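You operate a simulated robot arm through the tools that you are given. There is no shell and no other tool. Be economical: measure what you need, move in short steps, check, and stop when the job is done.

You run a simulated two-armed robot. Do the job below in one go: nothing can be reset, and whatever is moved stays where it is left.

## Task
On the top of the mixing bench, fold the flat blue rag in half, so that its two short edges meet.

It is judged by the outcome, as a careful person would: the job done as asked, and still so three seconds after it is handed in. It fails if anything else is knocked over, pushed out of place, dropped, spilled or broken. Flat cloth is picked up by pressing the open fingertips on it (5 to 10 N) and closing them slowly along it; thin cloth reads only 2 to 8 mm in the jaws.

## Robot
Two 7-joint arms with two-finger parallel grippers on one trunk, on a base that drives. Base frame: it is fixed to the floor where the robot stands at the start and does not move with it; the origin is under the middle of the robot, x ahead of it, y to its left, z up; the surface under the hand at the start is at about z = 0.8. Readings come in m, degrees, newtons and seconds.
The left shoulder is at the start at [0.07, 0.163, 1.145], the right one opposite. With the tool pointing down near the work surface each hand reaches from about 0.38 to 0.88 m from the robot's upright axis, wherever it stands, measured 20 degrees to its own side. Places, roughly: top of the mixing bench [0.6, -0.2, 0.8]. Payload 3.43 kg a hand.
The tool frame of a hand sits at the grasp point between the pads (the TCP): z along the fingers, y along the line on which they close. The tips reach 0.034 m beyond it. Largest opening 0.128 m; finger width 0.024, thickness 0.012; the body of the gripper, 0.048 by 0.13 m, starts 0.096 m behind the TCP.
Orientation is that of the tool frame in the base frame, as [roll, pitch, yaw] about the fixed x, y, z axes, in that order (R = Rz(yaw) Ry(pitch) Rx(roll)). With the fingers straight down and closing along the base's y, the tool's x points along the base's -x, its y along +y and its z along -z.

## Interface
- The arms move only by the tool step_arm. It takes "left_steps", "right_steps" or both (then of equal length, played together; a hand with none holds still); each is a list of rows, each a list of 6 numbers: the shift along the tool's x, y, z in mm, then the turn, a rotation vector about the tool's x, y, z in degrees. In form: [[x, y, z, wx, wy, wz], ...]. A call has 1 to 20 rows; each row is the pose to reach, as a shift and turn from the pose commanded when the call began, along the tool's axes at that moment. "left_claw" and "right_claw" are, for a hand that has rows, the opening, from 0 (shut) to 1 (fully open), set as the call begins (left out, the last holds). Each row takes 0.2 s and may step no farther than 0.05 m and 8.6 degrees from the row before; otherwise, or with a gripper value out of range, the whole call is refused. A pose out of reach is approached as far as the arm can. The call stops where the force on the tool passes 40 N (or 10 N more than at its start, if that is more) or the arm is blocked; 0.2 s more then pass. The fingers move at their own pace (about 0.153 m/s each) and stop on an object; they squeeze with about 38 N. The grip force told is the motor's: it shows also when the fingers shut on nothing. Time passes only in rows, and 0.2 s behind the last, so rows that repeat a pose let the fingers close. It gives the time, the measured TCP pose, the force on the tool (base axes), the opening and the grip force at its end, in the units of the frame above (readings bear some noise), with the torque about the TCP (base axes, N m) and any sound that the robot's microphone picked up.
- Cameras (640 x 400 px; columns grow to the right, rows downward): "scene" is now at [0.1212, -0.0118, 1.3609]; the picture's right is [-0.21, -0.98, 0.00], its down [-0.74, 0.16, -0.65] and it looks along [0.64, -0.14, -0.76] (base axes); focal length 253 px, centre (320, 200). "left" rides on the left gripper at [0.076, 0.011, -0.16] in its tool frame; the picture's right is [-0.15, 0.99, 0.00], its down [-0.88, -0.13, -0.46] and it looks along [-0.45, -0.07, 0.89] (tool axes); focal length 234 px, centre (320, 200). "right" rides on the right gripper at [0.076, -0.011, -0.16] in its tool frame; the picture's right is [0.15, 0.99, 0.00], its down [-0.88, 0.13, -0.46] and it looks along [-0.45, 0.07, 0.89] (tool axes); focal length 234 px, centre (320, 200). There is no depth. A picture from a camera that has moved, and an enlarged one, comes with that camera's place and axes in the base frame and with its lens. The place of the scene camera against the robot may be out by one fixed shift of up to 0.018 m in any direction.
- snapshot(camera): a new picture of that camera. It takes no simulated time.
- raise_lower(by): slides the trunk up (or, below 0, down) by that many m; the arms and the scene camera ride with it, the base frame stays. It gives what a move gives, with no picture.
- steer(legs): drives the robot by 1 to 6 legs, each [ahead, left, turn to the left] in m, m and degrees, along the robot's own axes; the way and the turn of a leg run together, so that a leg with both is an arc; at most 1.5 m and 180 degrees a leg. The arms and the cameras ride along, it lands a little off, and it stops where it bumps. It gives what a move gives.
- head_to(pan, tilt): turns the head with the scene camera to pan (to the left, within 86 degrees either way) and tilt (down, from -29 to 69), counted from straight ahead of the robot. It gives what a move gives.
- enlarge(camera, box): a new picture of the part [left, top, right, bottom] of that camera's present view, enlarged. It takes no simulated time.
- close_job(): hands the job in; it is judged then, once.

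Go step by step. Nothing tells you exact positions but the pictures and the camera data: compare them with the known pose of the tool, close in by small moves and look again before you grip or let go. The budget is 120 turns and 100 pictures, counting those below and the enlarged ones. Unless the task says otherwise, let go and move clear before handing in.

The tools are called after "Call:" as a command line: name --argument value ..., lists and objects as JSON in quotes. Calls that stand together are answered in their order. step_arm: Moves the arms, as the interface text tells. Its arguments: {"type":"object","properties":{"left_steps":{"type":"array"},"left_claw":{"type":"number"},"right_steps":{"type":"array"},"right_claw":{"type":"number"}},"required":[]} The other tools are called the same way: raise_lower (by) slides the trunk up or down; steer (legs) drives the base; head_to (pan, tilt) turns the head that bears the scene camera; snapshot (camera) takes a picture; enlarge (camera, box) takes an enlarged picture of a part of a camera's view; close_job () hands the job in.

At the start:

```text
time_s: 0.0
left_position: [0.7073, 0.0926, 1.0346]
left_tool_rot: [-179.9, 0.1, -179.9]
left_ft_force: [-0.1, 1.1, 0.1]
left_ft_torque: [-0.02, 0.02, 0.03]
left_width: 0.1281
left_finger_force: 0.1
right_position: [0.5413, -0.3898, 1.0462]
right_tool_rot: [180.0, 0.0, 180.0]
right_ft_force: [-0.3, 0.7, -0.3]
right_ft_torque: [-0.02, 0.04, 0.0]
right_width: 0.1281
right_finger_force: 0.0
trunk travel left (down, up): [-0.625, 0.315]
robot x, y, heading: [-0.0016, -0.0026, -0.1]
head pan, tilt: [-12.1, 49.2]
```

scene: 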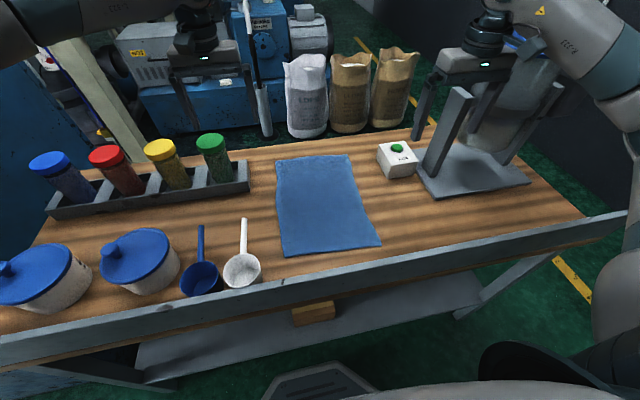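
right: 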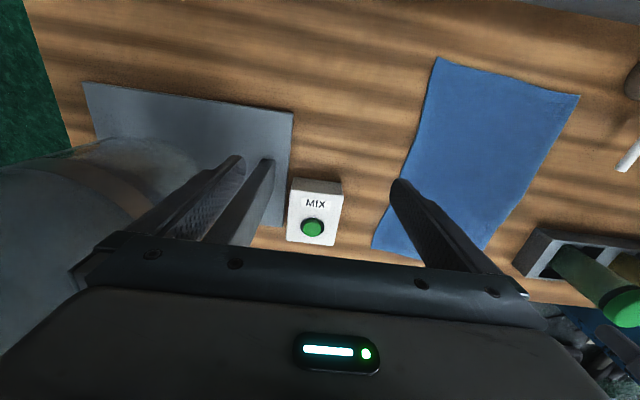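
left: 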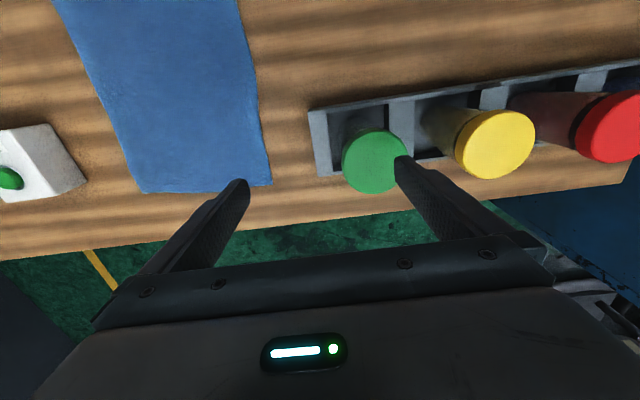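

I see the rag with its long side running away from me: near edge at x≈0.43, far edge at x≈0.79, and y from about -0.25 to 0. I plan to bring the far short edge back to the near one with both hands. First I'll move the hands above the far corners, staying high.

Call:
step_arm --right_steps '[[-35, 28, 0, 0, 0, 0], [-72, 54, 0, 0, 0, 0], [-110, 80, 0, 0, 0, 0], [-148, 106, 0, 0, 0, 0], [-186, 130, 0, 0, 0, 0], [-222, 155, 0, 0, 0, 0], [-222, 155, 40, 0, 0, 0], [-222, 155, 60, 0, 0, 0]]' --left_steps '[[-14, -22, 0, 0, 0, 0], [-28, -44, 0, 0, 0, 0], [-42, -66, 0, 0, 0, 0], [-56, -88, 0, 0, 0, 0], [-70, -110, 0, 0, 0, 0], [-80, -128, 0, 0, 0, 0], [-80, -128, 30, 0, 0, 0], [-80, -128, 50, 0, 0, 0]]' --left_claw 0.3 --right_claw 0.3

Call:
snapshot --camera "scene"

Call:
snapshot --camera "right"

Call:
snapshot --camera "left"

```text
time_s: 1.8
left_position: [0.7833, -0.0366, 0.9825]
left_tool_rot: [180.0, 0.0, -180.0]
left_ft_force: [0.3, 0.4, 0.3]
left_ft_torque: [0.0, 0.01, 0.05]
left_width: 0.0384
left_finger_force: 0.1
left hand out of reach, approached as far as the arm can: row 6, 7, 8
right_position: [0.765, -0.2367, 0.985]
right_tool_rot: [180.0, 0.0, 179.9]
right_ft_force: [0.2, 0.3, -0.4]
right_ft_torque: [-0.02, 0.0, -0.01]
right_width: 0.0385
right_finger_force: 0.2
trunk travel left (down, up): [-0.625, 0.315]
robot x, y, heading: [-0.0018, -0.002, -0.2]
head pan, tilt: [-12.1, 49.2]
```

```text
96 pictures are left
camera scene: at [0.1216, -0.0125, 1.3609], right [-0.21, -0.98, 0.0], down [-0.74, 0.16, -0.65], along [0.64, -0.14, -0.76], focal length 253 px, centre (320, 200)
```

scene: 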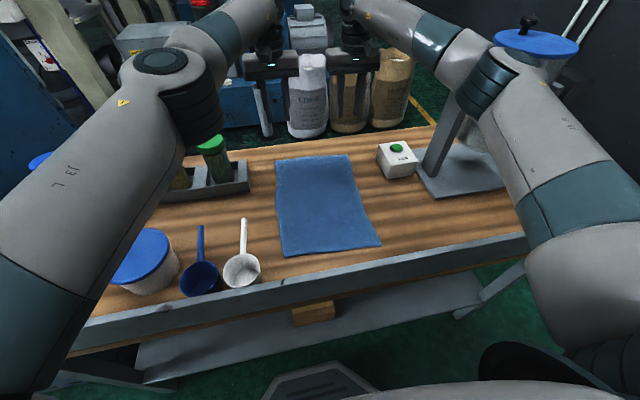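

```text
95 pictures are left
camera right: at [0.6881, -0.2469, 1.1455], right [-0.14, 0.99, 0.0], down [0.88, 0.13, 0.46], along [0.45, 0.07, -0.89], focal length 234 px, centre (320, 200)
```

right: 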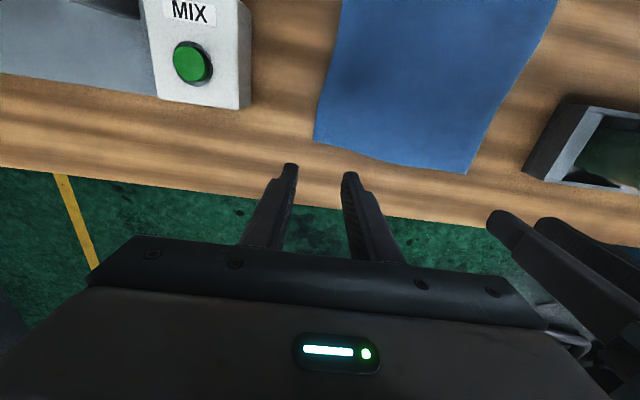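

```text
94 pictures are left
camera left: at [0.7059, -0.0263, 1.1425], right [0.15, 0.99, 0.0], down [0.88, -0.13, 0.46], along [0.45, -0.07, -0.89], focal length 234 px, centre (320, 200)
```

left: 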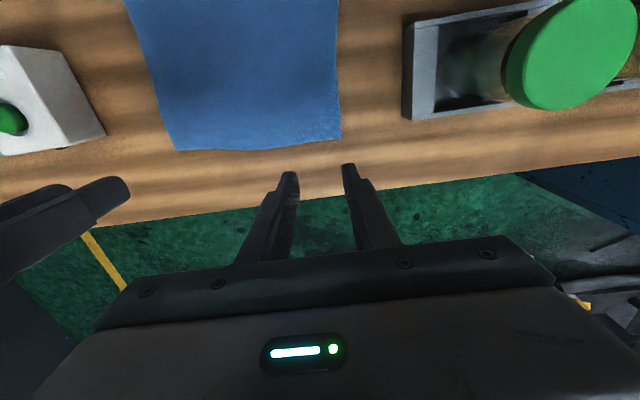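

The hand views put the far edge from about (0.766, -0.248) to (0.785, -0.005), and the near edge at about x≈0.41. I'll lower both hands to just above the rag, about 12 mm inside the far edge.

Call:
step_arm --right_steps '[[9, 20, 20, 0, 0, 0], [9, 20, 60, 0, 0, 0], [9, 20, 95, 0, 0, 0], [9, 20, 120, 0, 0, 0]]' --left_steps '[[16, 0, 20, 0, 0, 0], [16, 0, 60, 0, 0, 0], [16, 0, 95, 0, 0, 0], [16, 0, 120, 0, 0, 0]]'

Call:
snapshot --camera "right"

Call:
snapshot --camera "left"

Call:
enlarge --camera "scene" --box '[220, 80, 420, 205]'

```text
time_s: 2.8
left_position: [0.7671, -0.0355, 0.8631]
left_tool_rot: [-180.0, 0.0, -179.9]
left_ft_force: [0.1, 0.1, 0.4]
left_ft_torque: [-0.03, 0.0, 0.01]
left_width: 0.0385
left_finger_force: 0.0
right_position: [0.7553, -0.215, 0.8659]
right_tool_rot: [180.0, 0.0, 180.0]
right_ft_force: [0.3, 0.7, -0.5]
right_ft_torque: [0.02, -0.01, -0.03]
right_width: 0.0384
right_finger_force: 0.0
trunk travel left (down, up): [-0.625, 0.315]
robot x, y, heading: [0.0022, -0.0033, 0.3]
head pan, tilt: [-12.1, 49.2]
```

```text
93 pictures are left
camera right: at [0.6798, -0.2256, 1.0261], right [-0.15, 0.99, 0.0], down [0.88, 0.13, 0.46], along [0.45, 0.07, -0.89], focal length 234 px, centre (320, 200)
```

right: 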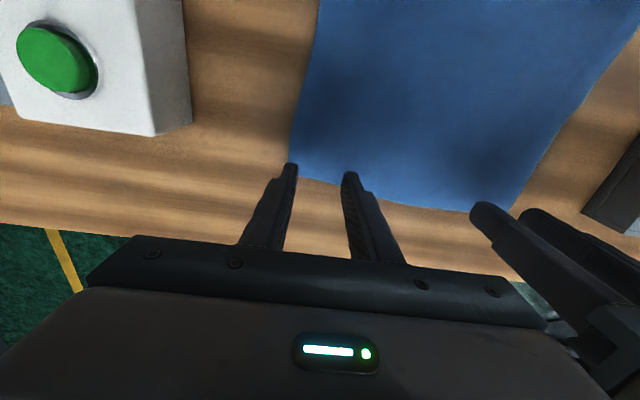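

```text
92 pictures are left
camera left: at [0.6907, -0.0253, 1.0229], right [0.14, 0.99, 0.0], down [0.88, -0.13, 0.46], along [0.45, -0.07, -0.89], focal length 234 px, centre (320, 200)
```

left: 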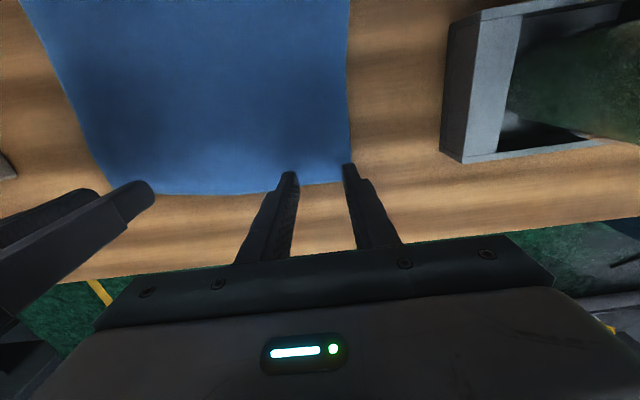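

```text
3.20 times, centred on (320, 142) of scene
camera zoom: at [0.1221, -0.0121, 1.3609], right [-0.21, -0.98, 0.0], down [-0.74, 0.16, -0.65], along [0.64, -0.14, -0.76], focal length 808 px, centre (320, 384)
```

zoom: 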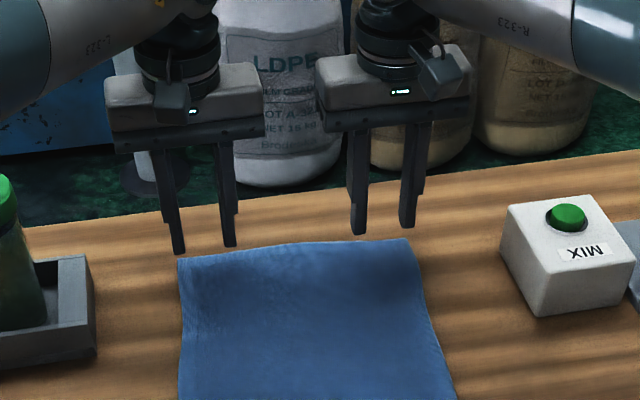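

Both tips are just above the far edge. I'll nudge the left hand 8 mm outward and 8 mm inward in y, move the right hand 3 mm in, and lower both to near contact.

Call:
step_arm --right_steps '[[3, 0, 10, 0, 0, 0], [3, 0, 20, 0, 0, 0], [3, 0, 28, 0, 0, 0], [3, 0, 30, 0, 0, 0]]' --left_steps '[[-5, -8, 10, 0, 0, 0], [-8, -8, 20, 0, 0, 0], [-8, -8, 25, 0, 0, 0], [-8, -8, 27, 0, 0, 0]]'

```text
time_s: 3.8
left_position: [0.7737, -0.043, 0.8396]
left_tool_rot: [-179.9, 0.1, -180.0]
left_ft_force: [1.0, -1.7, 4.8]
left_ft_torque: [-0.04, 0.0, 0.02]
left_width: 0.0381
left_finger_force: 0.0
right_position: [0.7506, -0.2153, 0.8391]
right_tool_rot: [180.0, 0.1, -180.0]
right_ft_force: [1.7, 0.4, 5.5]
right_ft_torque: [0.03, -0.1, -0.03]
right_width: 0.0383
right_finger_force: 0.0
trunk travel left (down, up): [-0.625, 0.315]
robot x, y, heading: [0.0029, -0.0001, 0.3]
head pan, tilt: [-12.1, 49.2]
```

Both hands are in contact at about 5 N. I'll press a touch more and close slowly in stages.

Call:
step_arm --right_steps '[[0, 0, 1, 0, 0, 0], [0, 0, 1, 0, 0, 0]]' --left_steps '[[0, 0, 1, 0, 0, 0], [0, 0, 1, 0, 0, 0]]' --left_claw 0.25 --right_claw 0.25

Call:
step_arm --right_steps '[[0, 0, 0, 0, 0, 0], [0, 0, 0, 0, 0, 0]]' --left_steps '[[0, 0, 0, 0, 0, 0], [0, 0, 0, 0, 0, 0]]' --left_claw 0.19 --right_claw 0.19

Call:
step_arm --right_steps '[[0, 0, 0, 0, 0, 0], [0, 0, 0, 0, 0, 0]]' --left_steps '[[0, 0, 0, 0, 0, 0], [0, 0, 0, 0, 0, 0]]' --left_claw 0.13 --right_claw 0.13

Call:
enlarge --camera "scene" --box '[260, 120, 380, 195]'

```text
time_s: 4.4
left_position: [0.7737, -0.0437, 0.8372]
left_tool_rot: [-179.9, 0.0, -179.8]
left_ft_force: [3.1, 0.4, 7.2]
left_ft_torque: [-0.01, -0.02, 0.01]
left_width: 0.0315
left_finger_force: 0.1
right_position: [0.7498, -0.2141, 0.8382]
right_tool_rot: [-180.0, 0.2, 180.0]
right_ft_force: [1.8, 1.2, 11.1]
right_ft_torque: [0.04, -0.04, -0.03]
right_width: 0.031
right_finger_force: 0.2
trunk travel left (down, up): [-0.625, 0.315]
robot x, y, heading: [0.0008, -0.0026, -0.3]
head pan, tilt: [-12.1, 49.2]
```

```text
time_s: 5.0
left_position: [0.7732, -0.0444, 0.8364]
left_tool_rot: [-179.9, 0.1, -180.0]
left_ft_force: [-0.2, -1.9, 8.1]
left_ft_torque: [-0.05, 0.02, 0.05]
left_width: 0.024
left_finger_force: 0.0
right_position: [0.7494, -0.2149, 0.8375]
right_tool_rot: [179.9, 0.1, 180.0]
right_ft_force: [1.8, 2.6, 12.5]
right_ft_torque: [0.08, -0.06, -0.03]
right_width: 0.0237
right_finger_force: 0.1
trunk travel left (down, up): [-0.625, 0.315]
robot x, y, heading: [-0.0039, 0.002, 0.1]
head pan, tilt: [-12.1, 49.2]
```

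```text
time_s: 5.6
left_position: [0.7728, -0.0427, 0.8383]
left_tool_rot: [-179.9, 0.0, -180.0]
left_ft_force: [0.4, -3.5, 7.7]
left_ft_torque: [-0.14, 0.03, 0.01]
left_width: 0.0172
left_finger_force: 0.4
right_position: [0.7491, -0.2138, 0.837]
right_tool_rot: [180.0, 0.2, 180.0]
right_ft_force: [0.7, 2.5, 13.3]
right_ft_torque: [0.15, -0.03, -0.02]
right_width: 0.0168
right_finger_force: 0.0
trunk travel left (down, up): [-0.625, 0.315]
robot x, y, heading: [0.0031, 0.0014, -0.0]
head pan, tilt: [-12.1, 49.2]
```

```text
5.33 times, centred on (320, 158) of scene
camera zoom: at [0.1185, -0.0113, 1.3612], right [-0.21, -0.98, 0.0], down [-0.74, 0.16, -0.65], along [0.64, -0.14, -0.76], focal length 1348 px, centre (320, 427)
```

zoom: 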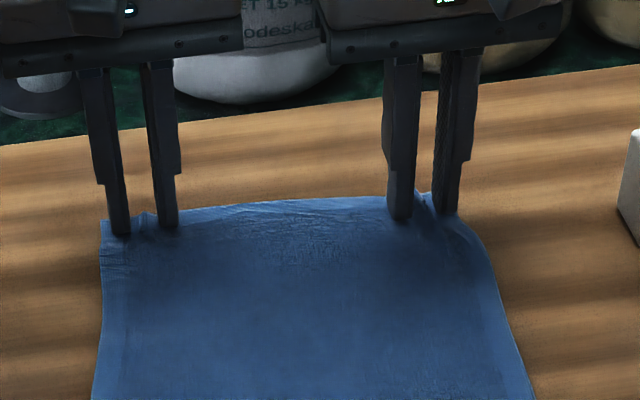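

Ridges are gathering between both pairs of fingertips. I'll ease the right hand up 1 mm, since it's pressing at 13 N, and keep closing.

Call:
step_arm --right_steps '[[0, 0, -1, 0, 0, 0], [0, 0, -1, 0, 0, 0]]' --left_steps '[[0, 0, 0, 0, 0, 0], [0, 0, 0, 0, 0, 0]]' --left_claw 0.07 --right_claw 0.07

Call:
step_arm --right_steps '[[0, 0, -1, 0, 0, 0], [0, 0, -1, 0, 0, 0], [0, 0, -1, 0, 0, 0]]' --left_steps '[[0, 0, 0, 0, 0, 0], [0, 0, 0, 0, 0, 0], [0, 0, 0, 0, 0, 0]]' --left_claw 0.0 --right_claw 0.0

Call:
enlarge --camera "scene" --box '[260, 120, 380, 195]'

```text
time_s: 6.2
left_position: [0.7726, -0.0434, 0.8374]
left_tool_rot: [-179.9, 0.3, -179.8]
left_ft_force: [0.6, -6.6, 11.5]
left_ft_torque: [-0.27, 0.05, 0.01]
left_width: 0.0063
left_finger_force: 6.3
right_position: [0.7498, -0.2145, 0.8381]
right_tool_rot: [179.9, 0.2, -179.9]
right_ft_force: [-0.6, 4.0, 8.5]
right_ft_torque: [0.14, -0.02, -0.01]
right_width: 0.0106
right_finger_force: 1.6
trunk travel left (down, up): [-0.625, 0.315]
robot x, y, heading: [-0.0047, 0.0, 0.1]
head pan, tilt: [-12.1, 49.2]
```

```text
time_s: 7.0
left_position: [0.7727, -0.0436, 0.8375]
left_tool_rot: [-179.9, 0.2, 179.9]
left_ft_force: [-0.3, -9.4, 16.7]
left_ft_torque: [-0.42, 0.06, 0.02]
left_width: 0.0036
left_finger_force: 37.8
right_position: [0.7489, -0.2135, 0.8373]
right_tool_rot: [180.0, 0.1, 180.0]
right_ft_force: [-0.4, 11.7, 1.2]
right_ft_torque: [0.36, 0.01, 0.1]
right_width: 0.0043
right_finger_force: 38.5
trunk travel left (down, up): [-0.625, 0.315]
robot x, y, heading: [0.001, -0.0007, -0.1]
head pan, tilt: [-12.1, 49.2]
```

```text
5.33 times, centred on (320, 158) of scene
camera zoom: at [0.1187, -0.0116, 1.3612], right [-0.21, -0.98, 0.0], down [-0.74, 0.16, -0.65], along [0.64, -0.14, -0.76], focal length 1348 px, centre (320, 427)
```

zoom: 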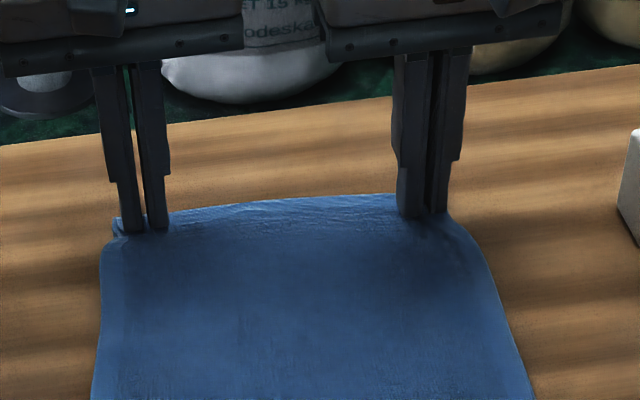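

Both jaws read about 4 mm, so they hold cloth. I'll lift gently, moving slightly back, and check.

Call:
step_arm --right_steps '[[2, 0, -10, 0, 0, 0], [6, 0, -25, 0, 0, 0], [12, 0, -42, 0, 0, 0], [20, 0, -60, 0, 0, 0]]' --left_steps '[[2, 0, -10, 0, 0, 0], [6, 0, -25, 0, 0, 0], [12, 0, -42, 0, 0, 0], [20, 0, -60, 0, 0, 0]]'

Call:
snapshot --camera "scene"

Call:
snapshot --camera "right"

Call:
snapshot --camera "left"

```text
time_s: 8.0
left_position: [0.7539, -0.0443, 0.8971]
left_tool_rot: [180.0, 0.1, -180.0]
left_ft_force: [0.0, -7.1, 0.8]
left_ft_torque: [-0.25, -0.02, 0.0]
left_width: 0.003
left_finger_force: 37.7
right_position: [0.7302, -0.2128, 0.899]
right_tool_rot: [-180.0, 0.1, 180.0]
right_ft_force: [-0.2, 6.7, 0.2]
right_ft_torque: [0.24, -0.03, 0.1]
right_width: 0.0037
right_finger_force: 38.0
trunk travel left (down, up): [-0.625, 0.315]
robot x, y, heading: [-0.0008, 0.0038, -0.0]
head pan, tilt: [-12.1, 49.2]
```

```text
88 pictures are left
camera scene: at [0.1201, -0.0114, 1.3609], right [-0.21, -0.98, 0.0], down [-0.74, 0.16, -0.65], along [0.64, -0.14, -0.76], focal length 253 px, centre (320, 200)
```

scene: 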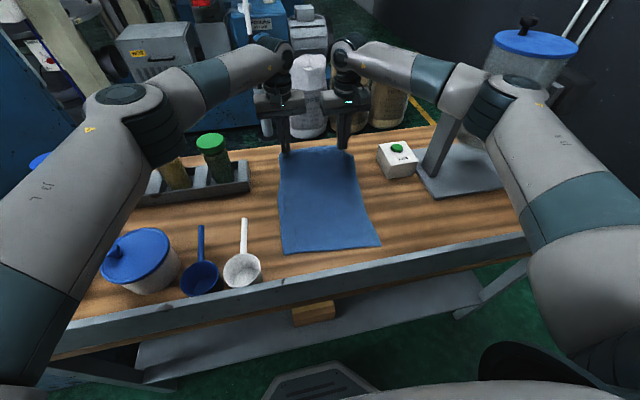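

```text
87 pictures are left
camera right: at [0.654, -0.2244, 1.0582], right [-0.15, 0.99, 0.0], down [0.88, 0.13, 0.46], along [0.45, 0.07, -0.89], focal length 234 px, centre (320, 200)
```

right: 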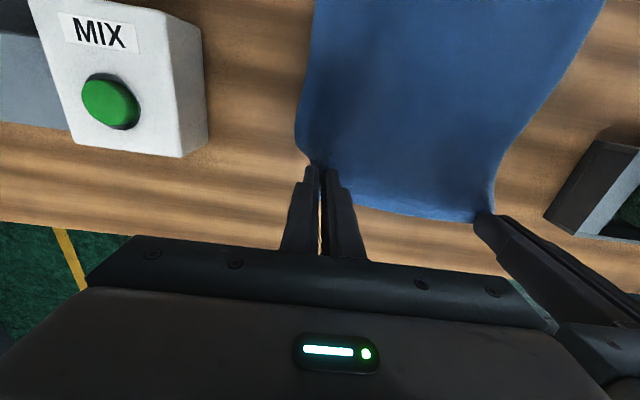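

```text
86 pictures are left
camera left: at [0.6756, -0.0334, 1.0562], right [0.15, 0.99, 0.0], down [0.88, -0.13, 0.46], along [0.45, -0.07, -0.89], focal length 234 px, centre (320, 200)
```

left: 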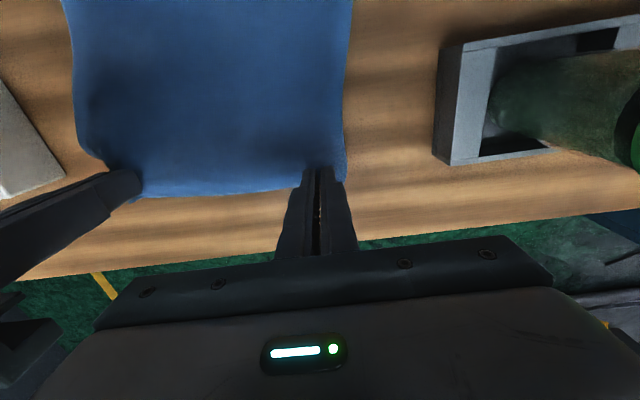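

Both hands hold the edge evenly. I'll sweep it back along an arc with the hands slightly closer together, and start tilting the fingers forward so the edge turns over.

Call:
step_arm --right_steps '[[15, 3, -22, 0, -5, 0], [32, 4, -42, 0, -10, 0], [50, 6, -58, 0, -15, 0], [70, 8, -72, 0, -20, 0], [70, 8, -72, 0, -20, 0]]' --left_steps '[[15, -3, -22, 0, -5, 0], [32, -2, -42, 0, -10, 0], [50, 0, -58, 0, -15, 0], [70, 2, -72, 0, -20, 0], [70, 2, -72, 0, -20, 0]]'

Call:
snapshot --camera "scene"

```text
time_s: 9.2
left_position: [0.6836, -0.0419, 0.9662]
left_tool_rot: [-180.0, 20.1, -179.9]
left_ft_force: [-0.6, -2.1, -0.4]
left_ft_torque: [-0.1, 0.02, -0.03]
left_width: 0.0026
left_finger_force: 37.3
right_position: [0.6617, -0.2063, 0.9672]
right_tool_rot: [-180.0, 20.1, 179.9]
right_ft_force: [0.6, 3.2, -0.4]
right_ft_torque: [0.07, 0.06, 0.08]
right_width: 0.0035
right_finger_force: 38.4
trunk travel left (down, up): [-0.625, 0.315]
robot x, y, heading: [0.0027, 0.0029, -0.0]
head pan, tilt: [-12.1, 49.2]
```

```text
85 pictures are left
camera scene: at [0.123, -0.0119, 1.3606], right [-0.21, -0.98, 0.0], down [-0.74, 0.16, -0.65], along [0.64, -0.14, -0.76], focal length 253 px, centre (320, 200)
```

scene: 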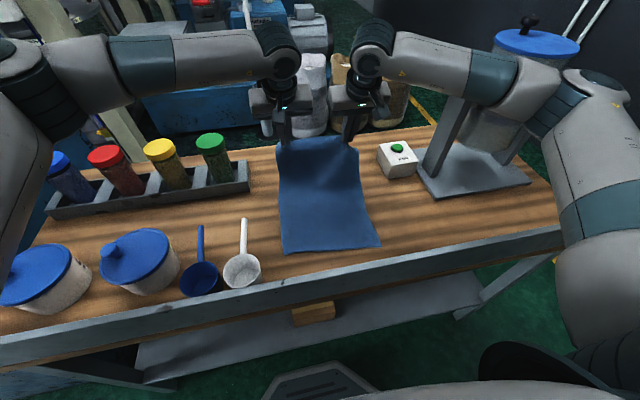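

The cloth is lifting cleanly and the near edge stays put. The final placement would be too close to the robot, so I'll back the base 0.13 m, which also carries the edge further along the arc.

Call:
steer --legs '[[-0.13, 0, 0]]'

Call:
snapshot --camera "scene"

```text
time_s: 10.5
left_position: [0.5543, -0.042, 0.9676]
left_tool_rot: [-180.0, 20.0, -179.8]
left_ft_force: [-0.2, -3.5, 0.4]
left_ft_torque: [-0.11, -0.02, -0.01]
left_width: 0.0024
left_finger_force: 37.2
right_position: [0.5317, -0.2064, 0.9674]
right_tool_rot: [180.0, 20.0, -179.9]
right_ft_force: [-0.2, 4.2, -0.7]
right_ft_torque: [0.08, 0.02, 0.08]
right_width: 0.0036
right_finger_force: 38.5
trunk travel left (down, up): [-0.625, 0.315]
robot x, y, heading: [-0.1283, -0.0016, 0.1]
head pan, tilt: [-12.1, 49.2]
```

```text
84 pictures are left
camera scene: at [-0.0069, -0.0119, 1.3608], right [-0.21, -0.98, 0.0], down [-0.74, 0.16, -0.65], along [0.64, -0.14, -0.76], focal length 253 px, centre (320, 200)
```

scene: 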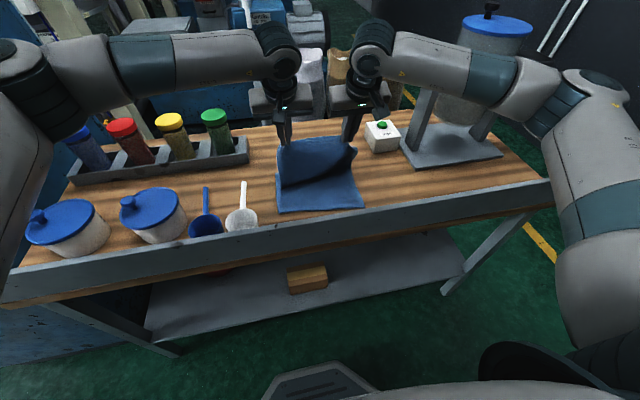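

The fold is forming well. Next I'll carry the edge over the near edge, tilting the fingers to about 40° and staying a little above the table.

Call:
step_arm --right_steps '[[25, 3, -2, 0, -5, 0], [48, 6, -4, 0, -10, 0], [73, 8, -5, 0, -15, 0], [100, 11, 4, 0, -20, 0], [128, 14, 14, 0, -20, 0], [154, 17, 25, 0, -20, 0], [154, 17, 25, 0, -20, 0]]' --left_steps '[[25, 3, -2, 0, -5, 0], [48, 6, -4, 0, -10, 0], [73, 8, -5, 0, -15, 0], [100, 11, 4, 0, -20, 0], [128, 14, 14, 0, -20, 0], [154, 17, 25, 0, -20, 0], [154, 17, 25, 0, -20, 0]]'

Call:
enlarge --camera "scene" --box '[220, 130, 412, 250]'

Call:
snapshot --camera "right"

Call:
snapshot --camera "left"

```text
time_s: 12.1
left_position: [0.4177, -0.0247, 0.8912]
left_tool_rot: [-180.0, 40.0, -179.7]
left_ft_force: [-0.4, -4.1, 0.7]
left_ft_torque: [-0.11, -0.01, -0.05]
left_width: 0.0027
left_finger_force: 36.9
right_position: [0.3963, -0.187, 0.8908]
right_tool_rot: [179.8, 40.0, -179.9]
right_ft_force: [0.0, 3.8, -0.1]
right_ft_torque: [0.03, 0.05, 0.14]
right_width: 0.004
right_finger_force: 38.2
trunk travel left (down, up): [-0.625, 0.315]
robot x, y, heading: [-0.1313, -0.0025, 0.0]
head pan, tilt: [-12.1, 49.2]
```

```text
3.33 times, centred on (316, 190) of scene
camera zoom: at [-0.0071, -0.0116, 1.3609], right [-0.21, -0.98, 0.0], down [-0.74, 0.16, -0.65], along [0.64, -0.14, -0.76], focal length 842 px, centre (333, 233)
```

zoom: 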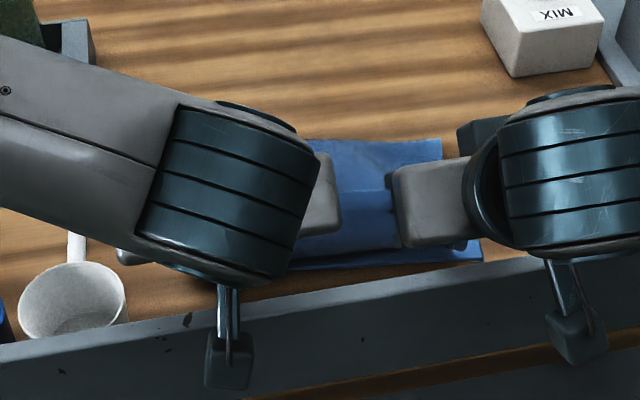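

```text
82 pictures are left
camera right: at [0.2351, -0.1977, 0.9654], right [-0.11, 0.99, -0.09], down [0.38, 0.13, 0.92], along [0.92, 0.07, -0.39], focal length 234 px, centre (320, 200)
```

right: 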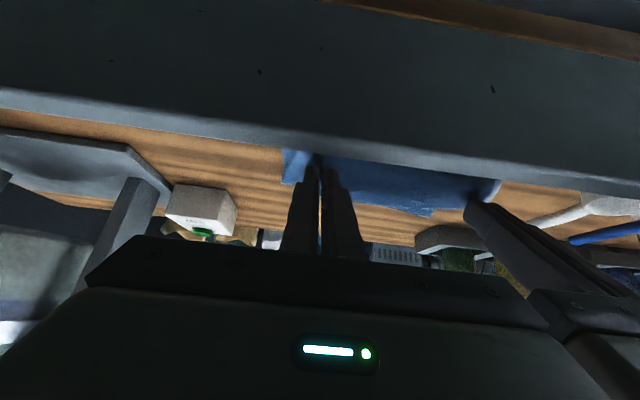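

```text
81 pictures are left
camera left: at [0.2559, -0.0135, 0.9652], right [0.11, 0.99, 0.09], down [0.38, -0.13, 0.92], along [0.92, -0.06, -0.39], focal length 234 px, centre (320, 200)
```

left: 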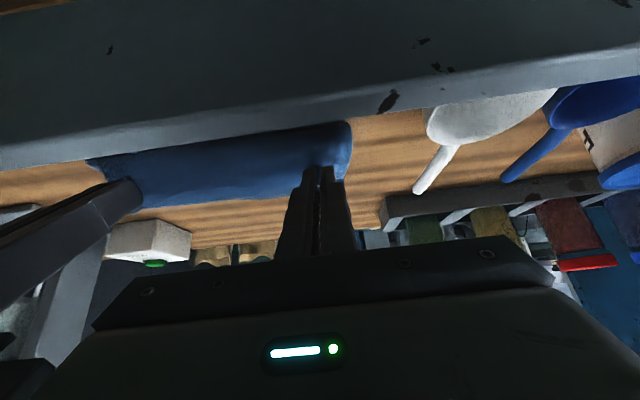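

The bench's front lip stands about 6–7 cm above the top, so a 40° tilt would bring the gripper bodies too close to it. I'll bring the tilt back to about 25° while lowering the edge just inside the near edge.

Call:
step_arm --right_steps '[[2, 0, 11, 0, 5, 0], [5, 0, 22, 0, 10, 0], [8, 0, 33, 0, 15, 0], [10, 0, 44, 0, 15, 0], [10, 0, 44, 0, 15, 0]]' --left_steps '[[2, 0, 11, 0, 5, 0], [5, 0, 22, 0, 10, 0], [8, 0, 33, 0, 15, 0], [9, 0, 45, 0, 15, 0], [9, 0, 45, 0, 15, 0]]'

Call:
snapshot --camera "right"

Call:
snapshot --camera "left"

Call:
enlarge --camera "scene" --box '[220, 130, 412, 250]'

```text
time_s: 13.3
left_position: [0.4397, -0.0241, 0.8506]
left_tool_rot: [-180.0, 25.0, -179.8]
left_ft_force: [-0.2, -2.7, 1.1]
left_ft_torque: [-0.08, 0.0, -0.05]
left_width: 0.0027
left_finger_force: 37.4
right_position: [0.4159, -0.1863, 0.8528]
right_tool_rot: [-180.0, 25.0, -179.9]
right_ft_force: [0.0, 1.6, 1.5]
right_ft_torque: [0.02, 0.02, 0.08]
right_width: 0.0037
right_finger_force: 38.1
trunk travel left (down, up): [-0.625, 0.315]
robot x, y, heading: [-0.1307, 0.0025, 0.2]
head pan, tilt: [-12.1, 49.2]
```

```text
80 pictures are left
camera right: at [0.2801, -0.1976, 0.9651], right [-0.13, 0.99, -0.06], down [0.61, 0.13, 0.78], along [0.78, 0.07, -0.62], focal length 234 px, centre (320, 200)
```

right: 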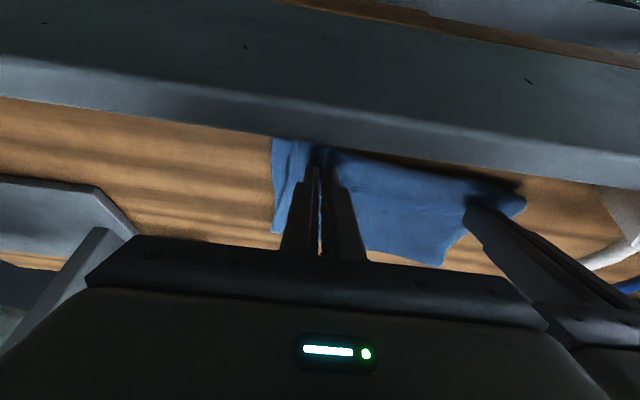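

```text
79 pictures are left
camera left: at [0.3023, -0.0136, 0.9638], right [0.13, 0.99, 0.06], down [0.61, -0.13, 0.79], along [0.78, -0.06, -0.62], focal length 234 px, centre (320, 200)
```

left: 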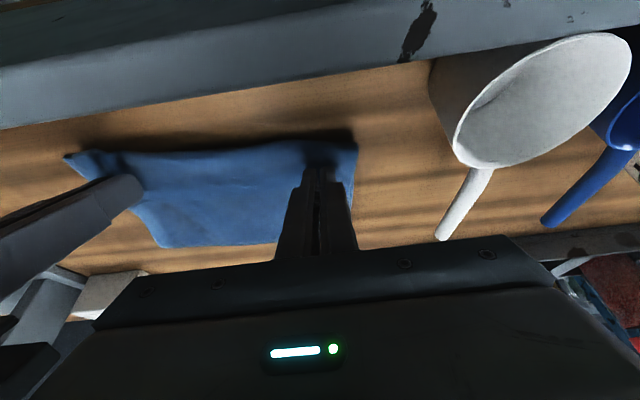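

```text
3.33 times, centred on (316, 190) of scene
camera zoom: at [-0.0075, -0.0117, 1.3609], right [-0.21, -0.98, 0.0], down [-0.74, 0.16, -0.65], along [0.64, -0.14, -0.76], focal length 842 px, centre (333, 233)
```

zoom: 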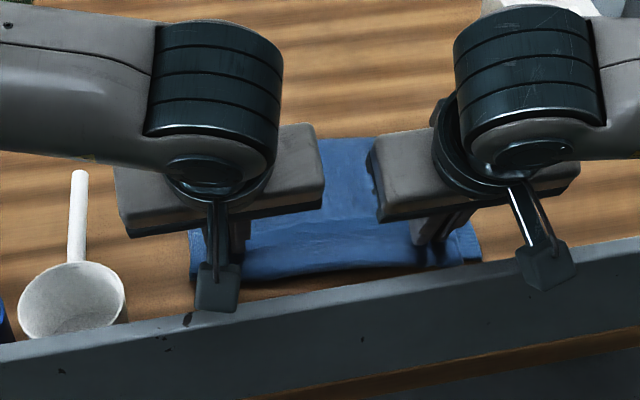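

The edge now lies above the near edge and the fold looks square. I'll lower the last centimetre to touch before releasing.

Call:
step_arm --right_steps '[[2, 0, 4, 0, 0, 0], [3, 0, 7, 0, 0, 0], [4, 0, 10, 0, 0, 0]]' --left_steps '[[2, 0, 4, 0, 0, 0], [3, 0, 7, 0, 0, 0], [4, 0, 10, 0, 0, 0]]'

```text
time_s: 14.1
left_position: [0.4406, -0.0249, 0.8425]
left_tool_rot: [-179.9, 25.2, -179.8]
left_ft_force: [-0.8, -1.5, 14.5]
left_ft_torque: [-0.06, -0.06, 0.01]
left_width: 0.0022
left_finger_force: 37.6
right_position: [0.4167, -0.1867, 0.8429]
right_tool_rot: [180.0, 25.3, 179.9]
right_ft_force: [3.4, 4.5, 9.6]
right_ft_torque: [0.12, -0.1, 0.05]
right_width: 0.004
right_finger_force: 38.4
trunk travel left (down, up): [-0.625, 0.315]
robot x, y, heading: [-0.1263, 0.0024, -0.1]
head pan, tilt: [-12.1, 49.2]
```

The hands are touching. I'll open the jaws slightly, then back out along the fingers.

Call:
step_arm --right_steps '[[0, 0, -2, 0, 0, 0], [0, 0, -2, 0, 0, 0]]' --left_steps '[[0, 0, -2, 0, 0, 0], [0, 0, -2, 0, 0, 0]]' --left_claw 0.15 --right_claw 0.15

Call:
step_arm --right_steps '[[0, 0, -10, 0, 0, 0], [0, 0, -25, 0, 0, 0], [0, 0, -50, 0, 0, 0], [0, 0, -90, 0, 0, 0], [0, 0, -130, 0, 0, 0]]' --left_steps '[[0, 0, -10, 0, 0, 0], [0, 0, -25, 0, 0, 0], [0, 0, -50, 0, 0, 0], [0, 0, -90, 0, 0, 0], [0, 0, -130, 0, 0, 0]]'

Call:
enlarge --camera "scene" --box '[220, 130, 412, 250]'

Call:
snapshot --camera "right"

Call:
snapshot --camera "left"

```text
time_s: 14.7
left_position: [0.4396, -0.0238, 0.8419]
left_tool_rot: [-179.9, 25.1, -179.7]
left_ft_force: [2.4, -0.2, 10.5]
left_ft_torque: [0.0, -0.15, -0.01]
left_width: 0.0132
left_finger_force: 0.1
right_position: [0.4164, -0.1878, 0.8439]
right_tool_rot: [180.0, 25.1, -180.0]
right_ft_force: [0.1, 0.6, 6.8]
right_ft_torque: [0.04, -0.07, -0.01]
right_width: 0.0159
right_finger_force: 0.0
trunk travel left (down, up): [-0.625, 0.315]
robot x, y, heading: [-0.1282, -0.0011, -0.2]
head pan, tilt: [-12.1, 49.2]
```

```text
time_s: 15.9
left_position: [0.384, -0.0241, 0.9619]
left_tool_rot: [180.0, 25.1, -179.9]
left_ft_force: [1.0, 0.1, 1.1]
left_ft_torque: [0.01, 0.0, -0.03]
left_width: 0.0192
left_finger_force: 0.0
right_position: [0.3598, -0.1859, 0.9603]
right_tool_rot: [-180.0, 25.0, -179.9]
right_ft_force: [-0.6, 0.1, 0.7]
right_ft_torque: [0.01, 0.01, 0.0]
right_width: 0.0195
right_finger_force: 0.0
trunk travel left (down, up): [-0.625, 0.315]
robot x, y, heading: [-0.1265, 0.0011, 0.3]
head pan, tilt: [-12.1, 49.2]
```

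```text
3.33 times, centred on (316, 190) of scene
camera zoom: at [-0.0086, -0.0114, 1.3609], right [-0.21, -0.98, 0.0], down [-0.74, 0.16, -0.65], along [0.64, -0.14, -0.76], focal length 842 px, centre (333, 233)
```

zoom: 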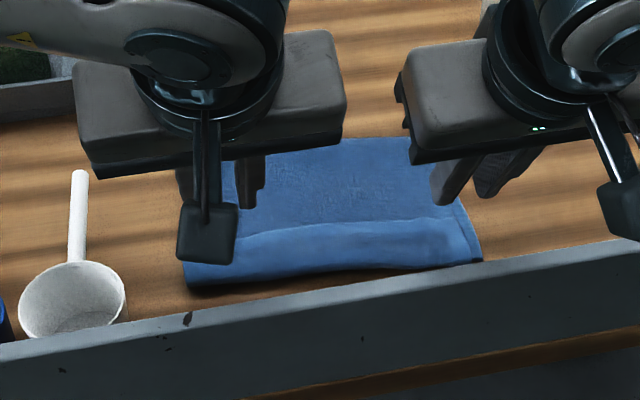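

```text
76 pictures are left
camera right: at [0.2244, -0.197, 1.0732], right [-0.13, 0.99, -0.06], down [0.6, 0.13, 0.79], along [0.79, 0.07, -0.62], focal length 234 px, centre (320, 200)
```

right: 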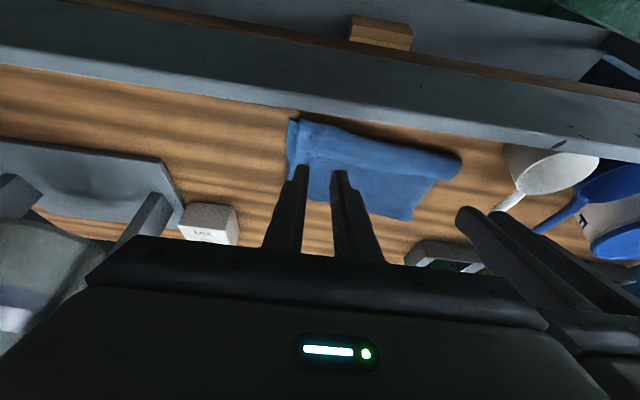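

```text
75 pictures are left
camera left: at [0.2461, -0.0139, 1.0746], right [0.13, 0.99, 0.06], down [0.6, -0.13, 0.79], along [0.79, -0.06, -0.62], focal length 234 px, centre (320, 200)
```

left: 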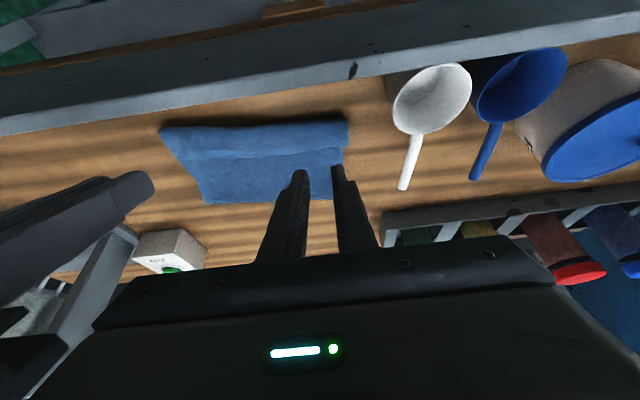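

As feared, a hem of about 3–4 cm is turned over on top of the near edge. I'll lift the hands clear and look properly.

Call:
step_arm --right_steps '[[-20, -25, -30, 0, 0, 0], [-35, -50, -60, 0, 0, 0], [-45, -75, -85, 0, 0, 0]]' --left_steps '[[-20, 25, -30, 0, 0, 0], [-35, 50, -60, 0, 0, 0], [-45, 75, -85, 0, 0, 0]]' --left_claw 0 --right_claw 0

Call:
enlarge --camera "scene" --box '[240, 140, 400, 240]'

Call:
enlarge --camera "right" --box '[240, 60, 560, 260]'

```text
time_s: 16.7
left_position: [0.3885, 0.0512, 1.0575]
left_tool_rot: [-180.0, 25.1, -179.9]
left_ft_force: [-0.6, 0.8, 0.5]
left_ft_torque: [-0.02, 0.0, 0.0]
left_width: 0.0003
left_finger_force: 33.1
right_position: [0.3648, -0.2629, 1.058]
right_tool_rot: [-180.0, 25.0, 180.0]
right_ft_force: [-0.3, 0.4, 0.2]
right_ft_torque: [0.0, -0.03, 0.02]
right_width: 0.0001
right_finger_force: 32.8
trunk travel left (down, up): [-0.625, 0.315]
robot x, y, heading: [-0.1294, -0.0022, 0.0]
head pan, tilt: [-12.1, 49.2]
```

```text
4.00 times, centred on (320, 190) of scene
camera zoom: at [-0.0084, -0.0114, 1.3609], right [-0.21, -0.98, 0.0], down [-0.74, 0.16, -0.65], along [0.64, -0.14, -0.76], focal length 1011 px, centre (320, 240)
```

zoom: 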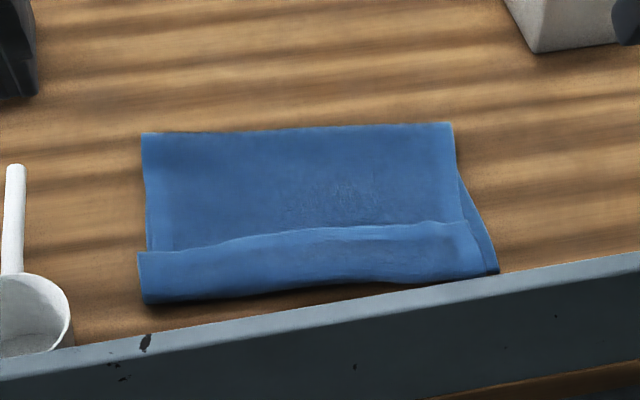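

```text
2.00 times, centred on (400, 160) of right
camera zoom: at [0.2284, -0.2735, 1.1704], right [-0.13, 0.99, -0.06], down [0.6, 0.13, 0.79], along [0.79, 0.07, -0.62], focal length 468 px, centre (160, 280)
```

zoom: 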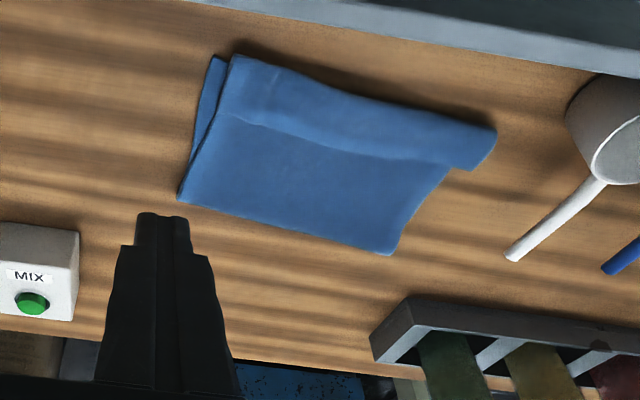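

The fold itself is good, but the top edge is turned back as a hem about 5 cm wide. I'll regrip the free edge of that hem, which lies about x≈0.44–0.46, and lay it out properly. Bringing the hands upright above it first.

Call:
step_arm --right_steps '[[1, 16, 34, 0, 5, 0], [3, 32, 68, 0, 10, 0], [4, 48, 102, 0, 15, 0], [6, 65, 137, 0, 20, 0], [7, 81, 171, 0, 25, 0], [7, 81, 171, 0, 25, 0]]' --left_steps '[[2, -12, 34, 0, 5, 0], [4, -24, 68, 0, 10, 0], [6, -36, 102, 0, 15, 0], [9, -48, 136, 0, 20, 0], [11, -61, 169, 0, 25, 0], [11, -61, 169, 0, 25, 0]]' --left_claw 0.25 --right_claw 0.25

Call:
snapshot --camera "right"

Call:
snapshot --camera "left"

Call:
enlarge --camera "scene" --box '[240, 140, 400, 240]'

```text
time_s: 18.1
left_position: [0.4508, -0.0121, 0.8983]
left_tool_rot: [179.9, 0.1, -179.9]
left_ft_force: [0.2, 0.2, -0.2]
left_ft_torque: [-0.01, -0.03, 0.01]
left_width: 0.0321
left_finger_force: 0.1
right_position: [0.4313, -0.1831, 0.899]
right_tool_rot: [179.9, -0.1, -179.9]
right_ft_force: [0.0, 0.5, 0.0]
right_ft_torque: [-0.02, -0.05, -0.01]
right_width: 0.0322
right_finger_force: 0.2
trunk travel left (down, up): [-0.625, 0.315]
robot x, y, heading: [-0.1315, 0.001, -0.2]
head pan, tilt: [-12.1, 49.2]
```

```text
72 pictures are left
camera right: at [0.3547, -0.1937, 1.0584], right [-0.15, 0.99, 0.0], down [0.88, 0.13, 0.46], along [0.45, 0.07, -0.89], focal length 234 px, centre (320, 200)
```

right: 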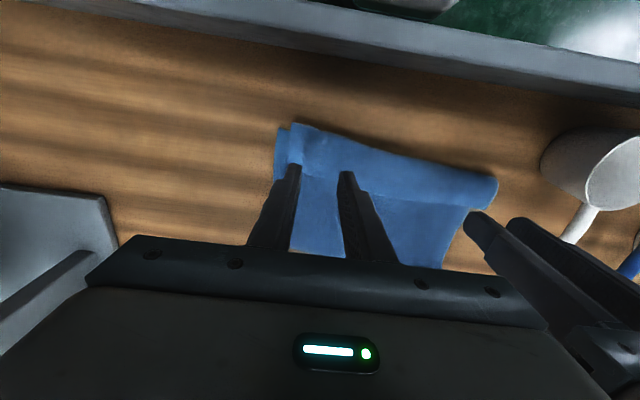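

```text
71 pictures are left
camera left: at [0.3744, -0.0009, 1.0587], right [0.14, 0.99, 0.0], down [0.88, -0.13, 0.46], along [0.45, -0.07, -0.89], focal length 234 px, centre (320, 200)
```

left: 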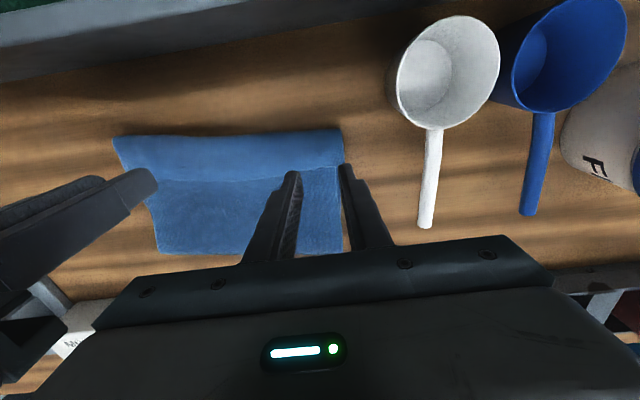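

```text
4.00 times, centred on (320, 190) of scene
camera zoom: at [-0.0084, -0.0116, 1.361], right [-0.21, -0.98, 0.0], down [-0.74, 0.16, -0.65], along [0.64, -0.14, -0.76], focal length 1011 px, centre (320, 240)
```

zoom: 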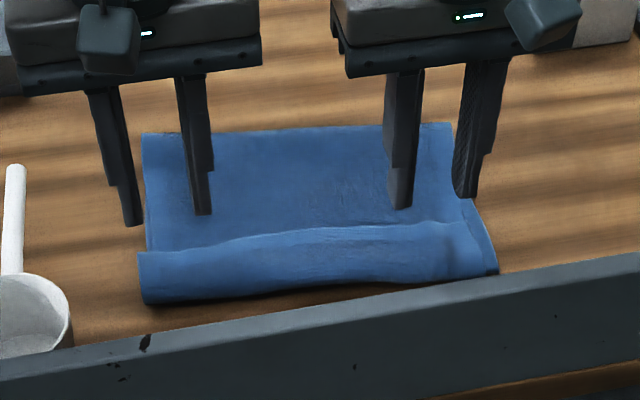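

The hem's free edge is at x≈0.458 on the left and 0.441 on the right. I'll line up just inside it and lower both hands to light contact.

Call:
step_arm --right_steps '[[2, 0, 20, 0, 0, 0], [2, 0, 40, 0, 0, 0], [2, 0, 50, 0, 0, 0], [2, 0, 54, 0, 0, 0], [2, 0, 56, 0, 0, 0]]' --left_steps '[[4, -8, 20, 0, 0, 0], [4, -8, 40, 0, 0, 0], [4, -8, 50, 0, 0, 0], [4, -8, 54, 0, 0, 0], [4, -8, 56, 0, 0, 0]]'

Call:
enlarge --camera "scene" --box '[260, 165, 380, 240]'

```text
time_s: 19.3
left_position: [0.4475, -0.0183, 0.8443]
left_tool_rot: [-179.9, 0.2, -179.9]
left_ft_force: [2.0, -1.1, 5.4]
left_ft_torque: [-0.03, -0.05, -0.03]
left_width: 0.0316
left_finger_force: 0.0
right_position: [0.4306, -0.1809, 0.8436]
right_tool_rot: [179.9, 0.1, -180.0]
right_ft_force: [0.9, 0.7, 7.2]
right_ft_torque: [0.02, -0.09, 0.02]
right_width: 0.0322
right_finger_force: 0.1
trunk travel left (down, up): [-0.625, 0.315]
robot x, y, heading: [-0.1321, -0.0002, 0.0]
head pan, tilt: [-12.1, 49.2]
```

```text
5.33 times, centred on (320, 202) of scene
camera zoom: at [-0.0081, -0.0116, 1.3612], right [-0.21, -0.98, 0.0], down [-0.74, 0.16, -0.65], along [0.64, -0.14, -0.76], focal length 1348 px, centre (320, 187)
```

zoom: 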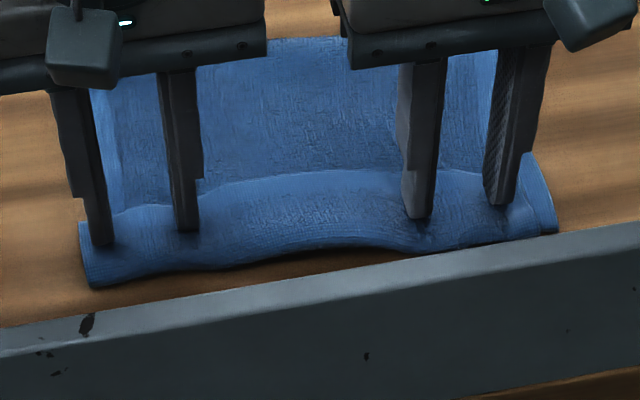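

Light contact on the hem. Closing slowly.

Call:
step_arm --right_steps '[[0, 0, 0, 0, 0, 0], [0, 0, 0, 0, 0, 0]]' --left_steps '[[0, 0, 0, 0, 0, 0], [0, 0, 0, 0, 0, 0]]' --left_claw 0.18 --right_claw 0.18

Call:
step_arm --right_steps '[[0, 0, 0, 0, 0, 0], [0, 0, 0, 0, 0, 0]]' --left_steps '[[0, 0, 0, 0, 0, 0], [0, 0, 0, 0, 0, 0]]' --left_claw 0.12 --right_claw 0.12

Call:
enlarge --camera "scene" --box '[260, 165, 380, 240]'

```text
time_s: 19.9
left_position: [0.4468, -0.0188, 0.8427]
left_tool_rot: [-180.0, 0.0, -179.8]
left_ft_force: [0.7, -0.2, 7.4]
left_ft_torque: [-0.08, -0.05, -0.01]
left_width: 0.0228
left_finger_force: 0.1
right_position: [0.4304, -0.1812, 0.8436]
right_tool_rot: [180.0, 0.1, -180.0]
right_ft_force: [2.2, 1.2, 8.4]
right_ft_torque: [0.01, -0.07, 0.02]
right_width: 0.0225
right_finger_force: 0.1
trunk travel left (down, up): [-0.625, 0.315]
robot x, y, heading: [-0.1284, -0.0, 0.0]
head pan, tilt: [-12.1, 49.2]
```

```text
time_s: 20.5
left_position: [0.4459, -0.0181, 0.8426]
left_tool_rot: [180.0, 0.2, -179.8]
left_ft_force: [-0.2, -1.1, 7.7]
left_ft_torque: [-0.05, 0.0, -0.02]
left_width: 0.0149
left_finger_force: 0.2
right_position: [0.4296, -0.1811, 0.8437]
right_tool_rot: [-179.9, 0.2, -180.0]
right_ft_force: [1.1, 1.9, 9.4]
right_ft_torque: [0.06, -0.05, -0.03]
right_width: 0.0162
right_finger_force: 1.1
trunk travel left (down, up): [-0.625, 0.315]
robot x, y, heading: [-0.1273, -0.0012, 0.4]
head pan, tilt: [-12.1, 49.2]
```

```text
5.33 times, centred on (320, 202) of scene
camera zoom: at [-0.0085, -0.0113, 1.3611], right [-0.21, -0.98, 0.0], down [-0.74, 0.16, -0.65], along [0.64, -0.14, -0.76], focal length 1348 px, centre (320, 187)
```

zoom: 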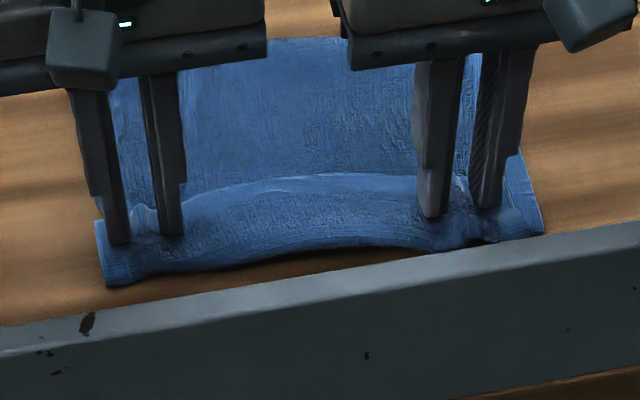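

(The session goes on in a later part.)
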